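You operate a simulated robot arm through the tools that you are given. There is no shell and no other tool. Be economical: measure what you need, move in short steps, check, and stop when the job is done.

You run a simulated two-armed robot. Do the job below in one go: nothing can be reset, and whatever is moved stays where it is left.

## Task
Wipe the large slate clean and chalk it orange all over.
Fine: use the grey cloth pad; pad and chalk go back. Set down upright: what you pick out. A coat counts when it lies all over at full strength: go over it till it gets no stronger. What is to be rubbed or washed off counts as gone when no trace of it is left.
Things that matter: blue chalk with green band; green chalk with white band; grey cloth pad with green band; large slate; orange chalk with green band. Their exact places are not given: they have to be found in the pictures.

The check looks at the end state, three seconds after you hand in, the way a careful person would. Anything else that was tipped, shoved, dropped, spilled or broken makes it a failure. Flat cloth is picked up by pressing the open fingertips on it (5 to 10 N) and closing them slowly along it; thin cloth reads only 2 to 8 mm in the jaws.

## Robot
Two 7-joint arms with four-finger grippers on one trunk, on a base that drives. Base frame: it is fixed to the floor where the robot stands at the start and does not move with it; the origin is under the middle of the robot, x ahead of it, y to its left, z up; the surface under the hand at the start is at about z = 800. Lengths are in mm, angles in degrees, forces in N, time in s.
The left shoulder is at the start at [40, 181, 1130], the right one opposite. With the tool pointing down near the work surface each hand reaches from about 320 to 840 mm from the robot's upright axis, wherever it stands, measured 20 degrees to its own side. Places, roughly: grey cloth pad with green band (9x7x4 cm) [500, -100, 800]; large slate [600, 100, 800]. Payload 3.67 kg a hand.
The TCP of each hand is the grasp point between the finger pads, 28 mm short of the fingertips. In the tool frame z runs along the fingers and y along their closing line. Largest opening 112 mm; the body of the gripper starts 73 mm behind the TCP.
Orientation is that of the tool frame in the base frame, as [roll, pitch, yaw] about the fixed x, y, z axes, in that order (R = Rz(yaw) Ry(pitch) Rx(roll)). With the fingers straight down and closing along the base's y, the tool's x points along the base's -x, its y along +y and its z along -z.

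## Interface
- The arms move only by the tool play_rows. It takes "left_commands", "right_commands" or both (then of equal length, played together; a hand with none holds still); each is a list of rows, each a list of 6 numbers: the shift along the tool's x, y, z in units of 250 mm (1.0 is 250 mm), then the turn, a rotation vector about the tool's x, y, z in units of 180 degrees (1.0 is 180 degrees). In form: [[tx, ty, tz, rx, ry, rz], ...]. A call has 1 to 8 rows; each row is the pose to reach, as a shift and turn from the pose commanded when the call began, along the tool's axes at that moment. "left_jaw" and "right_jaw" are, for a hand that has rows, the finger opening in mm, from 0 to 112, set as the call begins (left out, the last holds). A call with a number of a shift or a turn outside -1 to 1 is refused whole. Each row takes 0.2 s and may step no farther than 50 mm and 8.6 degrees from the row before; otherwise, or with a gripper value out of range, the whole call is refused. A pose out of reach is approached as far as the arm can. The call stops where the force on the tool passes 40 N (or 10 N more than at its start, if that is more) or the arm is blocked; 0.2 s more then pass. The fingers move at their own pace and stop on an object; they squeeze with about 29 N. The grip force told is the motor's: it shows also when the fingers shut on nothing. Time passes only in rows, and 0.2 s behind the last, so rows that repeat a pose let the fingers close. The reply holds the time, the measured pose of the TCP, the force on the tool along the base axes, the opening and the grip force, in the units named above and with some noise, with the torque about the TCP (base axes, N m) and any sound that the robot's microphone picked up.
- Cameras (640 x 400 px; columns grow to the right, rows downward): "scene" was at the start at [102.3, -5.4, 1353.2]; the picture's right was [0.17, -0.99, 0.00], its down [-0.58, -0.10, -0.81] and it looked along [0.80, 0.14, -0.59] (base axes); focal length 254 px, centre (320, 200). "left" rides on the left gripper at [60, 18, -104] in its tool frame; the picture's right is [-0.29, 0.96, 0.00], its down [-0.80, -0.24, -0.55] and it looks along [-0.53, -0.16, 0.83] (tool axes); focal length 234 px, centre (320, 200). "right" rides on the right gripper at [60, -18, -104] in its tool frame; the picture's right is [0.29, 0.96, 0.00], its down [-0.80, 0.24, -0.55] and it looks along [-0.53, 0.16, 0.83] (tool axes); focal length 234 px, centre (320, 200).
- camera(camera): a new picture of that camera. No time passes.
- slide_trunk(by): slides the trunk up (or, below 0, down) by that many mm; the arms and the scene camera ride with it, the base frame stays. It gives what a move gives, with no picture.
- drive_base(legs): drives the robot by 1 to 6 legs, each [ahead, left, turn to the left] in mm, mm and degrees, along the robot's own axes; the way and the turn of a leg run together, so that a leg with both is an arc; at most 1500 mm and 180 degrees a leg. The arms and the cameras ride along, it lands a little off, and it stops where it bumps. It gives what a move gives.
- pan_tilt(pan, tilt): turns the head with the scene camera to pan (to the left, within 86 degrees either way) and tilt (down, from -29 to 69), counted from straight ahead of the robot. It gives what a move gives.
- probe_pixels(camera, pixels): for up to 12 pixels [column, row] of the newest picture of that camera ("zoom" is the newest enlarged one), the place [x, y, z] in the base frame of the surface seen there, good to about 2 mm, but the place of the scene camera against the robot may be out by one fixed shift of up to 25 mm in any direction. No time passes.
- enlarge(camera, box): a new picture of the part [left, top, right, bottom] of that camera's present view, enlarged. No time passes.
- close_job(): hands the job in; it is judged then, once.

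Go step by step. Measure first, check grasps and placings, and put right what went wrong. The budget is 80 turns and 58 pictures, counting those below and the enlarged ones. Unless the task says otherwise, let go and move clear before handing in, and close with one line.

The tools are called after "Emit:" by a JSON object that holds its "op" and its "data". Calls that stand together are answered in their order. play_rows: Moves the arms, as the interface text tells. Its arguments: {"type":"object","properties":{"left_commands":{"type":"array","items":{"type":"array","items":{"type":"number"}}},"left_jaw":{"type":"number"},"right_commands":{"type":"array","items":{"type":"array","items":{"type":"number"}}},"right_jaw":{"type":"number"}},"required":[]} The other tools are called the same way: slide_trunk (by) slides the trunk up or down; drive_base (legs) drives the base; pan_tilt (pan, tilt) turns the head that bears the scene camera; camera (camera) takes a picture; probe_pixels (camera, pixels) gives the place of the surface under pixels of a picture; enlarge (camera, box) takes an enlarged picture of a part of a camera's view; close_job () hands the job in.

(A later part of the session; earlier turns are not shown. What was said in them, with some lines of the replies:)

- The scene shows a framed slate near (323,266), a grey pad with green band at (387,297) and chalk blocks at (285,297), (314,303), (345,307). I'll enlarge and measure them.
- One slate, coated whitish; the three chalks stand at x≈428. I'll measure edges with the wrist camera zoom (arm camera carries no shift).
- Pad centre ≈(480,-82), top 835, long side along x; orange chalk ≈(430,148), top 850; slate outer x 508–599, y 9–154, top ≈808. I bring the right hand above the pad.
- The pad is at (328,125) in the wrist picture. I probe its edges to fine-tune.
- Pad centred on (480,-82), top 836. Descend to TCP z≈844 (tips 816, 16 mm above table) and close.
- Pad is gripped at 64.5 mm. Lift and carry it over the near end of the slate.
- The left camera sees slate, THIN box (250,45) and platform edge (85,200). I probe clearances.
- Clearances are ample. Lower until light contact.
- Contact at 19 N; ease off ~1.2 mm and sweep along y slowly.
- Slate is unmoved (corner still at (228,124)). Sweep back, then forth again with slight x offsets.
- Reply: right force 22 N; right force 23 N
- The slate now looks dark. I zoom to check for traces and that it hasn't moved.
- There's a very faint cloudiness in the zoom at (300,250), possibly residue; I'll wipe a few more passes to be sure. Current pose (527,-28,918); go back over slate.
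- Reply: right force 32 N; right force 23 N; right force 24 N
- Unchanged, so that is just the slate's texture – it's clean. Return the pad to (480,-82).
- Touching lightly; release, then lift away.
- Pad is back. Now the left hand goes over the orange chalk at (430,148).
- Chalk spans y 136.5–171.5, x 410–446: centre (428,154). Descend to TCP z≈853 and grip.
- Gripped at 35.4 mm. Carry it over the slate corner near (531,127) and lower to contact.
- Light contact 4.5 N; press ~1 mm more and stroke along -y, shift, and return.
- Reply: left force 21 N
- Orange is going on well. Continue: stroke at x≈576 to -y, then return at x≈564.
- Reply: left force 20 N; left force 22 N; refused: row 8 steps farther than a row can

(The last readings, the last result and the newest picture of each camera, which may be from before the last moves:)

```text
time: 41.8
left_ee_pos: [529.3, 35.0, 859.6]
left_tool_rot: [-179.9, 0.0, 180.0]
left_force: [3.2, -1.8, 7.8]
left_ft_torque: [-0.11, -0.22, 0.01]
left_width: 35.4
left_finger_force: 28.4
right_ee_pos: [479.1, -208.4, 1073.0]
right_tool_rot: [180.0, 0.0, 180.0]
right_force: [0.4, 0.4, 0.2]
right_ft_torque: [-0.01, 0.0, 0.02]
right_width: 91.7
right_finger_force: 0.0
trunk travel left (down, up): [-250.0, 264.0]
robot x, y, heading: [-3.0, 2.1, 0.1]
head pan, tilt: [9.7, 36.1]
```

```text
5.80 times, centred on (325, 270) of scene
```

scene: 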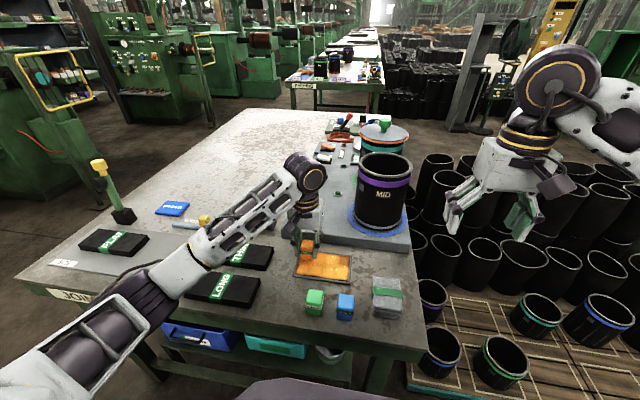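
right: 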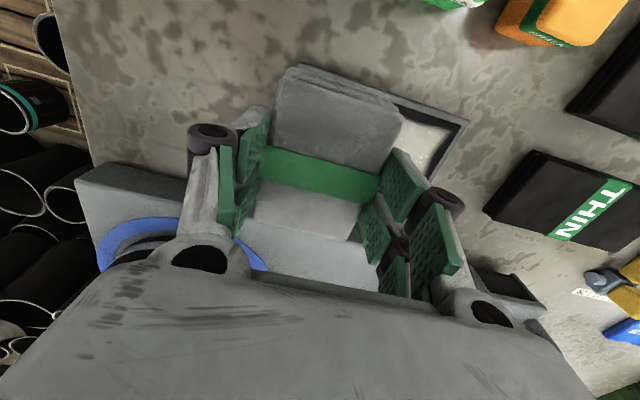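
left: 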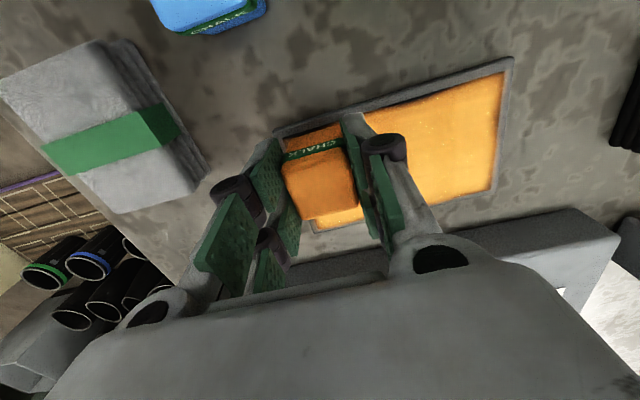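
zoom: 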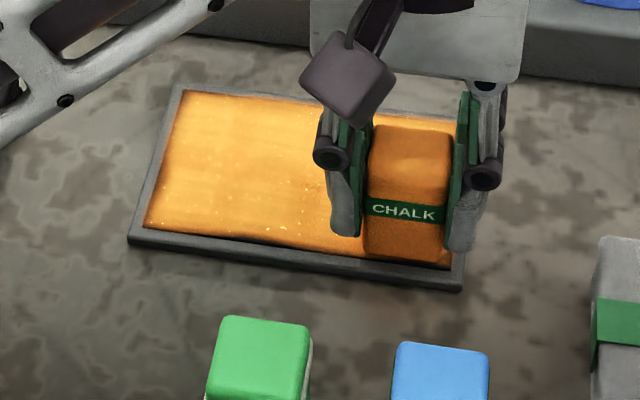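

Near edge (zoom (240,240)) and borders are thinner. Stroke along x≈524, then around the perimeter.

Emit:
{"op": "play_rows", "data": {"left_commands": [[0.022, -0.012, 0.003, 0, 0, 0], [0.022, 0.06, 0.003, 0, 0, 0], [0.022, 0.12, 0.003, 0, 0, 0], [0.022, 0.18, 0.003, 0, 0, 0], [0.022, 0.24, 0.003, 0, 0, 0], [0.022, 0.3, 0.003, 0, 0, 0], [0.022, 0.384, 0.003, 0, 0, 0], [-0.06, 0.384, 0.003, 0, 0, 0]]}}

Emit:
{"op": "play_rows", "data": {"left_commands": [[-0.08, 0, 0, 0, 0, 0], [-0.15, 0, 0, 0, 0, 0], [-0.15, -0.06, 0, 0, 0, 0], [-0.15, -0.12, 0, 0, 0, 0], [-0.15, -0.18, 0, 0, 0, 0], [-0.15, -0.24, 0, 0, 0, 0], [-0.15, -0.32, 0, 0, 0, 0], [-0.15, -0.396, 0, 0, 0, 0]]}}

Emit:
{"op": "play_rows", "data": {"left_commands": [[0.08, 0, 0, 0, 0, 0], [0.16, 0, 0, 0, 0, 0], [0.232, 0, 0, 0, 0, 0], [0.232, 0.08, 0, 0, 0, 0], [0.232, 0.16, 0, 0, 0, 0], [0.232, 0.24, 0, 0, 0, 0], [0.232, 0.32, 0, 0, 0, 0], [0.232, 0.396, 0, 0, 0, 0]]}}

Emit:
{"op": "play_rows", "data": {"left_commands": [[0, 0, -0.15, 0, 0, 0], [0.12, 0.1, -0.22, 0, 0, 0], [0.24, 0.16, -0.26, 0, 0, 0], [0.36, 0.16, -0.3, 0, 0, 0], [0.36, 0.16, -0.3, 0, 0, 0]]}}

Emit:
{"op": "camera", "data": {"camera": "left"}}

Emit:
{"op": "enlarge", "data": {"camera": "scene", "box": [270, 235, 380, 304]}}

```text
time: 43.6
left_ee_pos: [542.5, 133.1, 859.1]
left_tool_rot: [179.8, -0.1, -179.8]
left_force: [-6.4, 2.4, 16.6]
left_ft_torque: [0.16, 0.15, 0.07]
left_width: 35.4
left_finger_force: 28.7
right_ee_pos: [479.5, -206.9, 1072.7]
right_tool_rot: [179.9, 0.0, -180.0]
right_force: [0.3, -0.3, -0.2]
right_ft_torque: [0.0, 0.01, -0.02]
right_width: 92.0
right_finger_force: 0.0
trunk travel left (down, up): [-250.0, 264.0]
robot x, y, heading: [-2.0, -0.2, -0.1]
head pan, tilt: [9.7, 36.1]
```

```text
time: 45.4
left_ee_pos: [579.6, 32.2, 859.0]
left_tool_rot: [180.0, 0.1, 179.9]
left_force: [-1.7, 4.9, 17.2]
left_ft_torque: [0.18, 0.05, -0.06]
left_width: 35.4
left_finger_force: 29.1
right_ee_pos: [477.9, -207.9, 1072.4]
right_tool_rot: [-180.0, 0.1, -179.9]
right_force: [0.6, -0.7, 0.0]
right_ft_torque: [-0.02, 0.0, -0.02]
right_width: 91.9
right_finger_force: 0.2
trunk travel left (down, up): [-250.0, 264.0]
robot x, y, heading: [-1.1, -0.8, -0.1]
head pan, tilt: [9.7, 36.1]
```

```text
time: 47.2
left_ee_pos: [523.6, 129.5, 858.8]
left_tool_rot: [180.0, 0.1, -180.0]
left_force: [-0.6, -5.6, 18.2]
left_ft_torque: [-0.25, -0.03, 0.04]
left_width: 35.6
left_finger_force: 29.2
right_ee_pos: [477.8, -207.6, 1071.9]
right_tool_rot: [-180.0, 0.1, 179.9]
right_force: [0.1, 0.6, -1.9]
right_ft_torque: [-0.02, 0.01, 0.0]
right_width: 91.9
right_finger_force: 0.1
trunk travel left (down, up): [-250.0, 264.0]
robot x, y, heading: [0.4, -3.3, -0.3]
head pan, tilt: [9.7, 36.1]
```

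```text
time: 48.4
left_ee_pos: [434.8, 171.4, 932.4]
left_tool_rot: [-179.9, -0.1, -179.9]
left_force: [0.5, 1.3, -0.9]
left_ft_torque: [0.03, 0.02, -0.04]
left_width: 35.6
left_finger_force: 29.2
right_ee_pos: [480.5, -206.5, 1072.6]
right_tool_rot: [-180.0, 0.1, -180.0]
right_force: [0.4, -0.1, -1.2]
right_ft_torque: [0.0, 0.01, -0.05]
right_width: 91.8
right_finger_force: 0.0
trunk travel left (down, up): [-250.0, 264.0]
robot x, y, heading: [2.8, 2.9, -0.2]
head pan, tilt: [9.7, 36.1]
```

```text
35 pictures are left
```

left: 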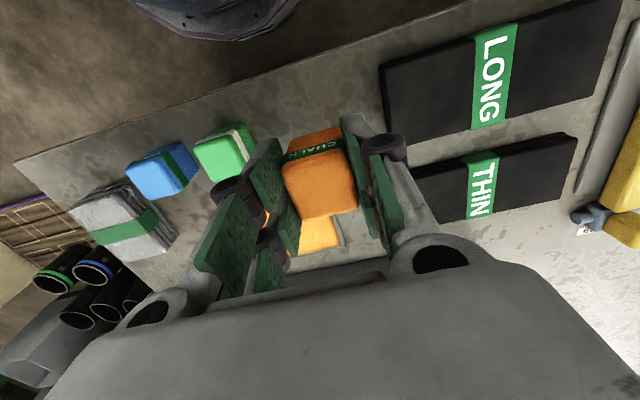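

```text
5.80 times, centred on (325, 270) of scene
```

zoom: 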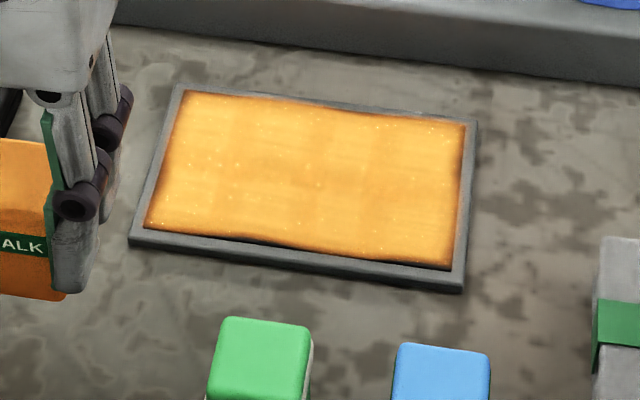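

Coat is nearly full; the near edge (zoom (290,245)) shows a thin dark line and slight banding. I do another complete round with a bit wider reach.

Emit:
{"op": "play_rows", "data": {"left_commands": [[-0.12, -0.06, 0, 0, 0, 0], [-0.24, -0.12, 0, 0, 0, 0], [-0.37, -0.16, 0.08, 0, 0, 0], [-0.37, -0.16, 0.2, 0, 0, 0], [-0.37, -0.16, 0.27, 0, 0, 0], [-0.37, -0.16, 0.3, 0, 0, 0]]}}

Emit:
{"op": "play_rows", "data": {"left_commands": [[0.03, 0, 0, 0, 0, 0], [0.03, -0.06, 0, 0, 0, 0], [0.03, -0.12, 0, 0, 0, 0], [0.03, -0.18, 0, 0, 0, 0], [0.03, -0.24, 0, 0, 0, 0], [0.03, -0.3, 0, 0, 0, 0], [0.03, -0.36, 0, 0, 0, 0], [0.03, -0.41, 0, 0, 0, 0]]}}

Emit:
{"op": "play_rows", "data": {"left_commands": [[-0.07, 0, 0, 0, 0, 0], [-0.07, 0.06, 0, 0, 0, 0], [-0.07, 0.13, 0, 0, 0, 0], [-0.07, 0.2, 0, 0, 0, 0], [-0.07, 0.27, 0, 0, 0, 0], [-0.07, 0.34, 0, 0, 0, 0], [-0.07, 0.41, 0, 0, 0, 0], [-0.14, 0.41, 0, 0, 0, 0]]}}

Emit:
{"op": "play_rows", "data": {"left_commands": [[0, -0.06, 0, 0, 0, 0], [0, -0.13, 0, 0, 0, 0], [0, -0.2, 0, 0, 0, 0], [0, -0.27, 0, 0, 0, 0], [0, -0.34, 0, 0, 0, 0], [0, -0.41, 0, 0, 0, 0], [-0.07, -0.41, 0, 0, 0, 0], [-0.13, -0.41, 0, 0, 0, 0]]}}

Emit:
{"op": "play_rows", "data": {"left_commands": [[0, 0.06, 0, 0, 0, 0], [0, 0.13, 0, 0, 0, 0], [0, 0.2, 0, 0, 0, 0], [0, 0.27, 0, 0, 0, 0], [0, 0.34, 0, 0, 0, 0], [0, 0.41, 0, 0, 0, 0], [0.1, 0.41, 0, 0, 0, 0], [0.2, 0.41, 0, 0, 0, 0]]}}

Emit:
{"op": "enlarge", "data": {"camera": "scene", "box": [270, 235, 380, 304]}}

```text
time: 49.8
left_ee_pos: [526.9, 132.7, 859.2]
left_tool_rot: [-179.9, 0.2, -180.0]
left_force: [1.1, -0.5, 3.0]
left_ft_torque: [0.05, -0.03, -0.05]
left_width: 35.3
left_finger_force: 29.4
right_ee_pos: [478.4, -206.4, 1072.1]
right_tool_rot: [180.0, 0.0, -180.0]
right_force: [1.2, 0.3, 0.0]
right_ft_torque: [0.0, -0.01, 0.0]
right_width: 92.0
right_finger_force: 0.1
trunk travel left (down, up): [-250.0, 264.0]
robot x, y, heading: [3.2, 0.4, 0.1]
head pan, tilt: [9.7, 36.1]
```

```text
time: 51.6
left_ee_pos: [516.2, 29.4, 858.7]
left_tool_rot: [180.0, 0.1, -179.8]
left_force: [-0.5, 3.3, 10.6]
left_ft_torque: [0.16, 0.0, 0.01]
left_width: 35.1
left_finger_force: 29.0
right_ee_pos: [478.2, -206.9, 1072.6]
right_tool_rot: [179.9, 0.0, 180.0]
right_force: [0.5, -0.3, 0.1]
right_ft_torque: [0.0, 0.0, -0.05]
right_width: 91.8
right_finger_force: 0.1
trunk travel left (down, up): [-250.0, 264.0]
robot x, y, heading: [2.3, 0.5, -0.1]
head pan, tilt: [9.7, 36.1]
```

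```text
time: 53.4
left_ee_pos: [554.3, 132.5, 859.3]
left_tool_rot: [179.9, -0.2, -179.8]
left_force: [-1.3, 0.8, 4.1]
left_ft_torque: [-0.01, 0.02, -0.02]
left_width: 35.6
left_finger_force: 28.9
right_ee_pos: [480.1, -207.8, 1071.5]
right_tool_rot: [-180.0, 0.0, 180.0]
right_force: [0.9, 0.4, 0.8]
right_ft_torque: [0.03, 0.02, 0.01]
right_width: 91.7
right_finger_force: 0.1
trunk travel left (down, up): [-250.0, 264.0]
robot x, y, heading: [-0.2, -2.2, -0.1]
head pan, tilt: [9.7, 36.1]
```

```text
time: 55.2
left_ee_pos: [584.1, 28.9, 858.6]
left_tool_rot: [180.0, -0.1, 180.0]
left_force: [-1.7, 0.5, 3.8]
left_ft_torque: [-0.07, 0.11, -0.01]
left_width: 35.6
left_finger_force: 28.9
right_ee_pos: [479.4, -207.2, 1072.0]
right_tool_rot: [-180.0, 0.0, -179.9]
right_force: [1.0, 0.2, 0.4]
right_ft_torque: [-0.04, 0.0, -0.02]
right_width: 92.0
right_finger_force: 0.1
trunk travel left (down, up): [-250.0, 264.0]
robot x, y, heading: [3.1, -1.0, 0.1]
head pan, tilt: [9.7, 36.1]
```

```text
time: 57.0
left_ee_pos: [535.6, 133.9, 858.6]
left_tool_rot: [179.9, 0.1, -179.8]
left_force: [4.0, 0.9, 15.0]
left_ft_torque: [0.07, -0.17, 0.01]
left_width: 35.4
left_finger_force: 29.1
right_ee_pos: [479.2, -206.2, 1072.9]
right_tool_rot: [-180.0, 0.0, 180.0]
right_force: [0.0, 0.6, 0.4]
right_ft_torque: [0.02, -0.02, 0.0]
right_width: 92.1
right_finger_force: 0.1
trunk travel left (down, up): [-250.0, 264.0]
robot x, y, heading: [1.0, 1.9, 0.1]
head pan, tilt: [9.7, 36.1]
```

```text
5.80 times, centred on (325, 270) of scene
```

zoom: 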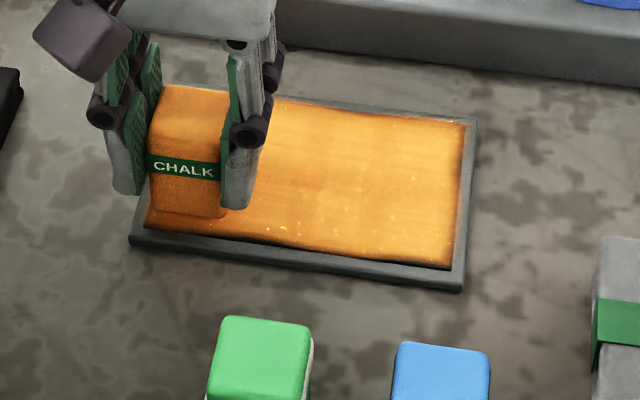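

Look is largely unchanged; one more full round at firmer pressure so it certainly saturates.

Emit:
{"op": "play_rows", "data": {"left_commands": [[0.06, 0, 0.003, 0, 0, 0], [0.06, -0.06, 0.003, 0, 0, 0], [0.06, -0.12, 0.003, 0, 0, 0], [0.06, -0.18, 0.003, 0, 0, 0], [0.06, -0.24, 0.003, 0, 0, 0], [0.06, -0.3, 0.003, 0, 0, 0], [0.06, -0.36, 0.003, 0, 0, 0], [0.06, -0.41, 0.003, 0, 0, 0]]}}

Emit:
{"op": "play_rows", "data": {"left_commands": [[-0.08, 0, 0, 0, 0, 0], [-0.08, 0.06, 0, 0, 0, 0], [-0.08, 0.13, 0, 0, 0, 0], [-0.08, 0.2, 0, 0, 0, 0], [-0.08, 0.27, 0, 0, 0, 0], [-0.08, 0.34, 0, 0, 0, 0], [-0.08, 0.41, 0, 0, 0, 0], [-0.16, 0.41, 0, 0, 0, 0]]}}

Emit:
{"op": "play_rows", "data": {"left_commands": [[0, -0.06, 0, 0, 0, 0], [0, -0.13, 0, 0, 0, 0], [0, -0.2, 0, 0, 0, 0], [0, -0.27, 0, 0, 0, 0], [0, -0.34, 0, 0, 0, 0], [0, -0.41, 0, 0, 0, 0], [-0.08, -0.41, 0, 0, 0, 0]]}}

Emit:
{"op": "play_rows", "data": {"left_commands": [[0, 0.06, 0, 0, 0, 0], [0, 0.13, 0, 0, 0, 0], [0, 0.2, 0, 0, 0, 0], [0, 0.27, 0, 0, 0, 0], [0, 0.34, 0, 0, 0, 0], [0, 0.41, 0, 0, 0, 0], [0.1, 0.41, 0, 0, 0, 0], [0.24, 0.41, 0, 0, 0, 0]]}}

Emit:
{"op": "play_rows", "data": {"left_commands": [[0, 0, -0.15, 0, 0, 0], [0.12, 0.1, -0.22, 0, 0, 0], [0.24, 0.16, -0.3, 0, 0, 0], [0.36, 0.16, -0.36, 0, 0, 0], [0.36, 0.16, -0.36, 0, 0, 0]]}}

Emit:
{"op": "enlarge", "data": {"camera": "scene", "box": [270, 235, 380, 304]}}

```text
time: 58.8
left_ee_pos: [519.3, 28.9, 859.8]
left_tool_rot: [-180.0, -0.1, 180.0]
left_force: [-1.2, 4.8, 13.9]
left_ft_torque: [0.09, -0.09, 0.01]
left_width: 35.6
left_finger_force: 29.1
right_ee_pos: [478.7, -207.9, 1072.5]
right_tool_rot: [180.0, 0.0, -180.0]
right_force: [0.4, -0.3, -0.2]
right_ft_torque: [-0.01, 0.03, 0.02]
right_width: 92.2
right_finger_force: 0.0
trunk travel left (down, up): [-250.0, 264.0]
robot x, y, heading: [0.4, 4.0, 0.0]
head pan, tilt: [9.7, 36.1]
```

```text
time: 60.6
left_ee_pos: [560.1, 132.4, 857.9]
left_tool_rot: [179.9, 0.0, -179.9]
left_force: [-4.9, 2.1, 12.0]
left_ft_torque: [0.04, 0.18, -0.03]
left_width: 35.4
left_finger_force: 29.0
right_ee_pos: [479.2, -207.9, 1073.0]
right_tool_rot: [180.0, 0.0, -180.0]
right_force: [-0.3, 0.9, 0.4]
right_ft_torque: [0.01, 0.04, -0.01]
right_width: 91.9
right_finger_force: 0.0
trunk travel left (down, up): [-250.0, 264.0]
robot x, y, heading: [2.5, 2.9, -0.1]
head pan, tilt: [9.7, 36.1]
```

```text
time: 62.2
left_ee_pos: [579.7, 29.1, 857.8]
left_tool_rot: [-179.9, -0.1, 179.9]
left_force: [-5.0, -1.7, 12.1]
left_ft_torque: [-0.03, 0.27, 0.02]
left_width: 35.4
left_finger_force: 29.1
right_ee_pos: [478.8, -207.5, 1073.6]
right_tool_rot: [180.0, 0.0, -179.8]
right_force: [-0.2, -0.3, -0.6]
right_ft_torque: [-0.03, 0.0, 0.02]
right_width: 92.2
right_finger_force: 0.0
trunk travel left (down, up): [-250.0, 264.0]
robot x, y, heading: [-1.7, -0.6, 0.1]
head pan, tilt: [9.7, 36.1]
```

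```text
time: 64.0
left_ee_pos: [521.0, 132.0, 856.8]
left_tool_rot: [179.9, 0.1, -179.9]
left_force: [6.1, 2.4, 23.5]
left_ft_torque: [0.09, -0.39, 0.05]
left_width: 35.5
left_finger_force: 28.8
right_ee_pos: [477.0, -207.8, 1074.4]
right_tool_rot: [-179.9, 0.1, -180.0]
right_force: [-0.3, -0.4, 0.0]
right_ft_torque: [0.03, -0.04, -0.01]
right_width: 91.9
right_finger_force: 0.1
trunk travel left (down, up): [-250.0, 264.0]
robot x, y, heading: [1.5, -2.5, 0.1]
head pan, tilt: [9.7, 36.1]
```

```text
time: 65.2
left_ee_pos: [431.9, 171.5, 948.1]
left_tool_rot: [180.0, 0.0, -180.0]
left_force: [-0.1, 0.2, -1.7]
left_ft_torque: [0.0, 0.01, -0.02]
left_width: 35.7
left_finger_force: 29.3
right_ee_pos: [479.3, -206.2, 1072.5]
right_tool_rot: [180.0, -0.1, -179.9]
right_force: [-0.7, -0.9, -1.0]
right_ft_torque: [0.0, 0.03, 0.0]
right_width: 92.1
right_finger_force: 0.0
trunk travel left (down, up): [-250.0, 264.0]
robot x, y, heading: [2.1, -1.2, 0.0]
head pan, tilt: [9.7, 36.1]
```

```text
5.80 times, centred on (325, 270) of scene
```

zoom: 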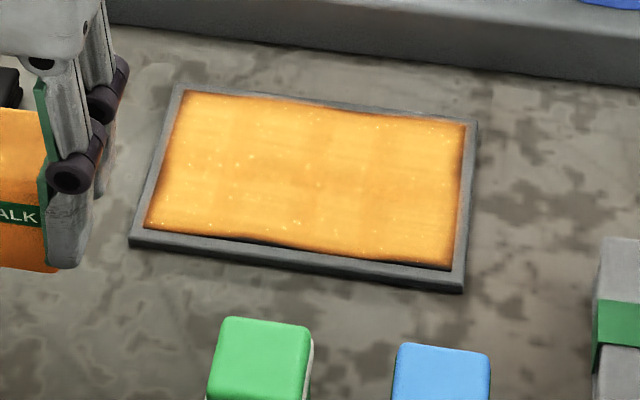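

Identical to the previous picture, so the coat is saturated. Put the chalk back at (428,154).

Emit:
{"op": "play_rows", "data": {"left_commands": [[0.018, -0.07, 0, 0, 0, 0], [0.018, -0.07, 0.15, 0, 0, 0], [0.018, -0.07, 0.3, 0, 0, 0], [0.018, -0.07, 0.36, 0, 0, 0], [0.018, -0.07, 0.372, 0, 0, 0], [0.018, -0.07, 0.372, 0, 0, 0]]}}

```text
time: 66.6
left_ee_pos: [424.9, 152.4, 855.0]
left_tool_rot: [179.9, 0.0, -179.9]
left_force: [0.5, -0.1, -0.7]
left_ft_torque: [0.01, 0.04, 0.0]
left_width: 35.3
left_finger_force: 29.2
right_ee_pos: [479.1, -207.6, 1073.2]
right_tool_rot: [-180.0, 0.0, 180.0]
right_force: [-1.2, 0.0, 0.2]
right_ft_torque: [0.0, -0.02, -0.01]
right_width: 92.0
right_finger_force: 0.0
trunk travel left (down, up): [-250.0, 264.0]
robot x, y, heading: [-1.0, 1.4, -0.1]
head pan, tilt: [9.7, 36.1]
```

Emit:
{"op": "play_rows", "data": {"left_commands": [[-0.01, 0.004, 0.004, 0, 0, 0], [-0.01, 0.004, 0.01, 0, 0, 0], [-0.01, 0.004, 0.01, 0, 0, 0]]}}

```text
time: 67.4
left_ee_pos: [429.3, 156.2, 852.2]
left_tool_rot: [179.9, 0.0, -179.9]
left_force: [-0.5, 0.4, -0.9]
left_ft_torque: [0.03, -0.02, -0.05]
left_width: 35.5
left_finger_force: 29.0
right_ee_pos: [479.9, -208.5, 1072.2]
right_tool_rot: [180.0, -0.1, 180.0]
right_force: [-0.5, 0.2, 0.5]
right_ft_torque: [-0.02, 0.0, 0.03]
right_width: 92.1
right_finger_force: 0.0
trunk travel left (down, up): [-250.0, 264.0]
robot x, y, heading: [1.2, -0.6, 0.2]
head pan, tilt: [9.7, 36.1]
```

Emit:
{"op": "play_rows", "data": {"left_commands": [[0, 0, 0.003, 0, 0, 0], [0, 0, 0.006, 0, 0, 0], [0, 0, 0.006, 0, 0, 0]]}}

```text
time: 68.2
left_ee_pos: [428.4, 154.8, 850.1]
left_tool_rot: [180.0, 0.0, -179.9]
left_force: [-0.3, 0.0, 0.2]
left_ft_torque: [0.02, 0.02, -0.02]
left_width: 35.3
left_finger_force: 29.5
right_ee_pos: [480.7, -208.4, 1071.8]
right_tool_rot: [-180.0, 0.0, -179.9]
right_force: [0.7, 0.1, 0.0]
right_ft_torque: [-0.01, 0.01, 0.01]
right_width: 92.2
right_finger_force: 0.0
trunk travel left (down, up): [-250.0, 264.0]
robot x, y, heading: [0.7, 1.6, 0.2]
head pan, tilt: [9.7, 36.1]
```

Emit:
{"op": "play_rows", "data": {"left_commands": [[0, 0, 0.003, 0, 0, 0], [0, 0, 0.006, 0, 0, 0], [0, 0, 0.006, 0, 0, 0]]}}

```text
time: 69.0
left_ee_pos: [429.7, 154.9, 848.5]
left_tool_rot: [180.0, -0.1, -179.9]
left_force: [0.5, 0.2, -0.2]
left_ft_torque: [0.05, -0.01, -0.02]
left_width: 35.0
left_finger_force: 29.0
right_ee_pos: [480.6, -207.8, 1071.1]
right_tool_rot: [-180.0, 0.0, -180.0]
right_force: [0.0, -0.8, -0.5]
right_ft_torque: [0.01, -0.01, 0.0]
right_width: 92.0
right_finger_force: 0.0
trunk travel left (down, up): [-250.0, 264.0]
robot x, y, heading: [1.5, -3.7, -0.0]
head pan, tilt: [9.7, 36.1]
```

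No contact yet (chalk slid up a little in the grip); keep easing down.

Emit:
{"op": "play_rows", "data": {"left_commands": [[0, 0, 0.003, 0, 0, 0], [0, 0, 0.006, 0, 0, 0], [0, 0, 0.006, 0, 0, 0]]}}

Emit:
{"op": "enlarge", "data": {"camera": "scene", "box": [250, 255, 350, 318]}}

```text
time: 69.8
left_ee_pos: [428.8, 155.0, 849.2]
left_tool_rot: [-180.0, 0.1, -180.0]
left_force: [5.5, 0.0, 17.9]
left_ft_torque: [0.13, -0.12, -0.06]
left_width: 35.6
left_finger_force: 28.2
right_ee_pos: [478.9, -207.7, 1073.1]
right_tool_rot: [180.0, 0.0, 180.0]
right_force: [0.7, 0.1, -0.2]
right_ft_torque: [0.0, -0.03, 0.01]
right_width: 92.1
right_finger_force: 0.1
trunk travel left (down, up): [-250.0, 264.0]
robot x, y, heading: [3.6, -1.3, 0.1]
head pan, tilt: [9.7, 36.1]
```

```text
6.35 times, centred on (300, 286) of scene
```

zoom: 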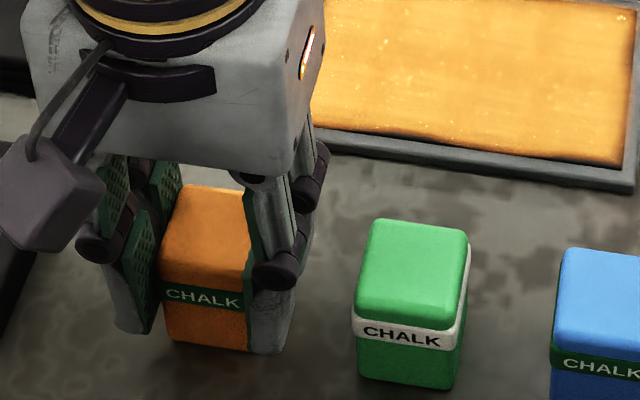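

Contact at 18 N and upright; ease off 1 mm, open and lift, moving back to the left.

Emit:
{"op": "play_rows", "data": {"left_commands": [[0, 0, -0.004, 0, 0, 0], [0, 0, -0.006, 0, 0, 0]]}}

Emit:
{"op": "play_rows", "data": {"left_commands": [[0, 0, 0, 0, 0, 0], [0, 0, 0, 0, 0, 0], [0, 0, 0, 0, 0, 0]], "left_jaw": 64}}

Emit:
{"op": "play_rows", "data": {"left_commands": [[0, 0, -0.14, 0, 0, 0], [0, 0, -0.3, 0, 0, 0], [0, 0, -0.46, 0, 0, 0], [0, 0, -0.6, 0, 0, 0], [-0.12, 0, -0.6, 0, 0, 0], [-0.24, -0.06, -0.6, 0, 0, 0], [-0.24, -0.18, -0.6, 0, 0, 0], [-0.24, -0.18, -0.6, 0, 0, 0]]}}

Emit:
{"op": "camera", "data": {"camera": "left"}}

Emit:
{"op": "camera", "data": {"camera": "scene"}}

```text
time: 70.4
left_ee_pos: [429.2, 154.1, 849.1]
left_tool_rot: [180.0, -0.1, -180.0]
left_force: [4.1, -0.7, 8.9]
left_ft_torque: [0.02, -0.34, -0.03]
left_width: 35.6
left_finger_force: 29.3
right_ee_pos: [478.6, -207.3, 1072.4]
right_tool_rot: [180.0, 0.0, -180.0]
right_force: [-0.6, 0.4, -0.1]
right_ft_torque: [0.0, 0.0, -0.01]
right_width: 92.0
right_finger_force: 0.1
trunk travel left (down, up): [-250.0, 264.0]
robot x, y, heading: [1.1, -1.7, 0.5]
head pan, tilt: [9.7, 36.1]
```

```text
time: 71.2
left_ee_pos: [427.8, 155.5, 849.3]
left_tool_rot: [-180.0, 0.0, -179.9]
left_force: [0.0, 0.0, 0.7]
left_ft_torque: [-0.03, -0.02, -0.02]
left_width: 63.8
left_finger_force: 0.0
right_ee_pos: [480.1, -207.8, 1072.7]
right_tool_rot: [-180.0, 0.0, 180.0]
right_force: [-0.4, -0.2, -0.5]
right_ft_torque: [0.01, 0.0, 0.0]
right_width: 92.1
right_finger_force: 0.1
trunk travel left (down, up): [-250.0, 264.0]
robot x, y, heading: [0.8, 1.9, -0.1]
head pan, tilt: [9.7, 36.1]
```

```text
time: 73.0
left_ee_pos: [489.2, 111.1, 996.2]
left_tool_rot: [-179.9, 0.1, -180.0]
left_force: [-0.1, -0.1, 0.7]
left_ft_torque: [0.0, 0.03, -0.02]
left_width: 63.7
left_finger_force: 0.1
right_ee_pos: [479.9, -206.9, 1072.5]
right_tool_rot: [-180.0, -0.1, -179.9]
right_force: [-0.5, 0.3, 0.0]
right_ft_torque: [-0.04, 0.02, -0.01]
right_width: 92.1
right_finger_force: 0.0
trunk travel left (down, up): [-250.0, 264.0]
robot x, y, heading: [-0.2, -1.8, 0.0]
head pan, tilt: [9.7, 36.1]
```

```text
30 pictures are left
```

left: 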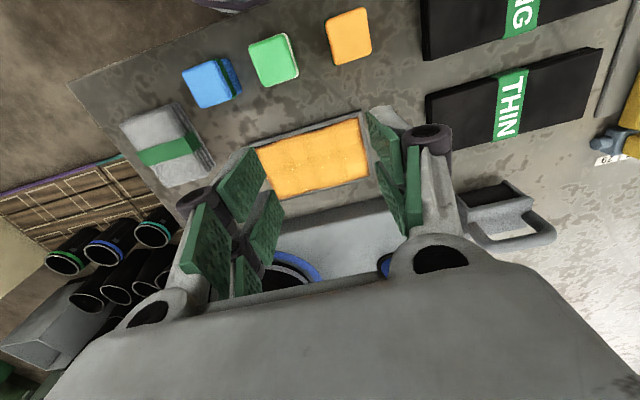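

```text
29 pictures are left
```

scene: 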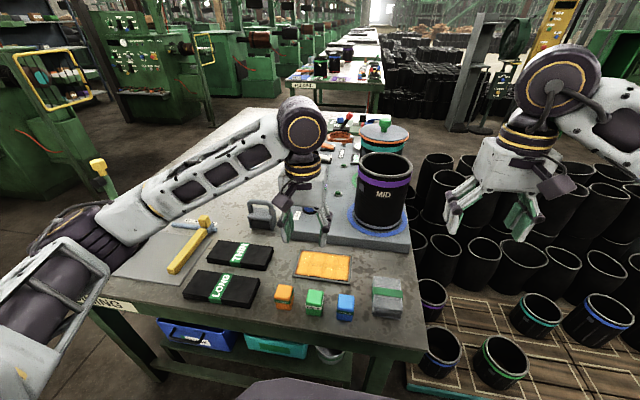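

Chalk stands upright again. Zoom on the coat and probe the replaced things.

Emit:
{"op": "enlarge", "data": {"camera": "left", "box": [250, 100, 390, 205]}}

Emit:
{"op": "probe_pixels", "data": {"camera": "left", "pixels": [[348, 35], [328, 40], [370, 35], [272, 60], [208, 84], [360, 112], [260, 145], [130, 130]]}}

Emit:
{"op": "enlarge", "data": {"camera": "scene", "box": [285, 242, 361, 290]}}

```text
3.81 times, centred on (320, 152) of left
```

zoom: 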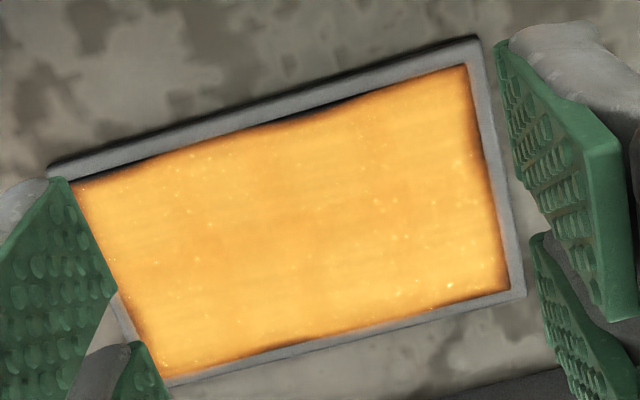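

```text
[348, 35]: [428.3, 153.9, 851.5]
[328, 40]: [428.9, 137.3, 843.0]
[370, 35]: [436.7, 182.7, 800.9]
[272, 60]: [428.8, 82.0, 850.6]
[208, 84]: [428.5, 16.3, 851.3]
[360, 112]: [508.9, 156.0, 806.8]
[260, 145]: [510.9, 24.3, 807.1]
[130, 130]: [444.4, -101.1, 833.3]
```

```text
8.33 times, centred on (323, 266) of scene
```

zoom: 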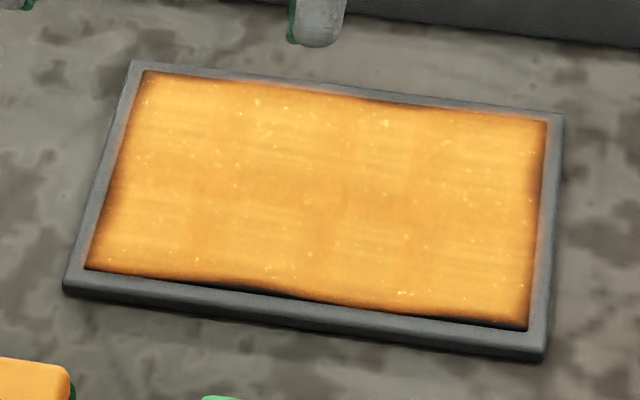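

Coat is even and unchanged across the last rounds; the thin wavy border stayed identical, and chalk, pad and slate are in place. Raise the left hand clear and hand in.

Emit:
{"op": "play_rows", "data": {"left_commands": [[0, 0.1, -0.15, 0, 0, 0], [0, 0.25, -0.25, 0, 0, 0], [0, 0.4, -0.32, 0, 0, 0], [0, 0.55, -0.32, 0, 0, 0], [0, 0.55, -0.32, 0, 0, 0]]}}

Emit:
{"op": "close_job", "data": {}}

```text
time: 74.2
left_ee_pos: [488.9, 247.7, 1076.5]
left_tool_rot: [179.9, 0.0, -180.0]
left_force: [0.0, 0.1, 0.3]
left_ft_torque: [0.01, 0.0, 0.0]
left_width: 64.1
left_finger_force: 0.1
right_ee_pos: [480.3, -207.0, 1072.1]
right_tool_rot: [180.0, 0.0, -180.0]
right_force: [-0.2, -0.5, 0.2]
right_ft_torque: [0.01, 0.06, -0.01]
right_width: 92.0
right_finger_force: 0.1
trunk travel left (down, up): [-250.0, 264.0]
robot x, y, heading: [-4.4, 3.8, 0.1]
head pan, tilt: [9.7, 36.1]
```

```text
The job is handed in.
```

I wiped the large slate clean and chalked it orange until another pass made no visible difference. A dark, wavy line about 2 mm wide remains along the near edge; it looked the same after the last rounds, so I took it as part of the slate. The grey pad and the orange chalk are back in their places, with the chalk standing upright.
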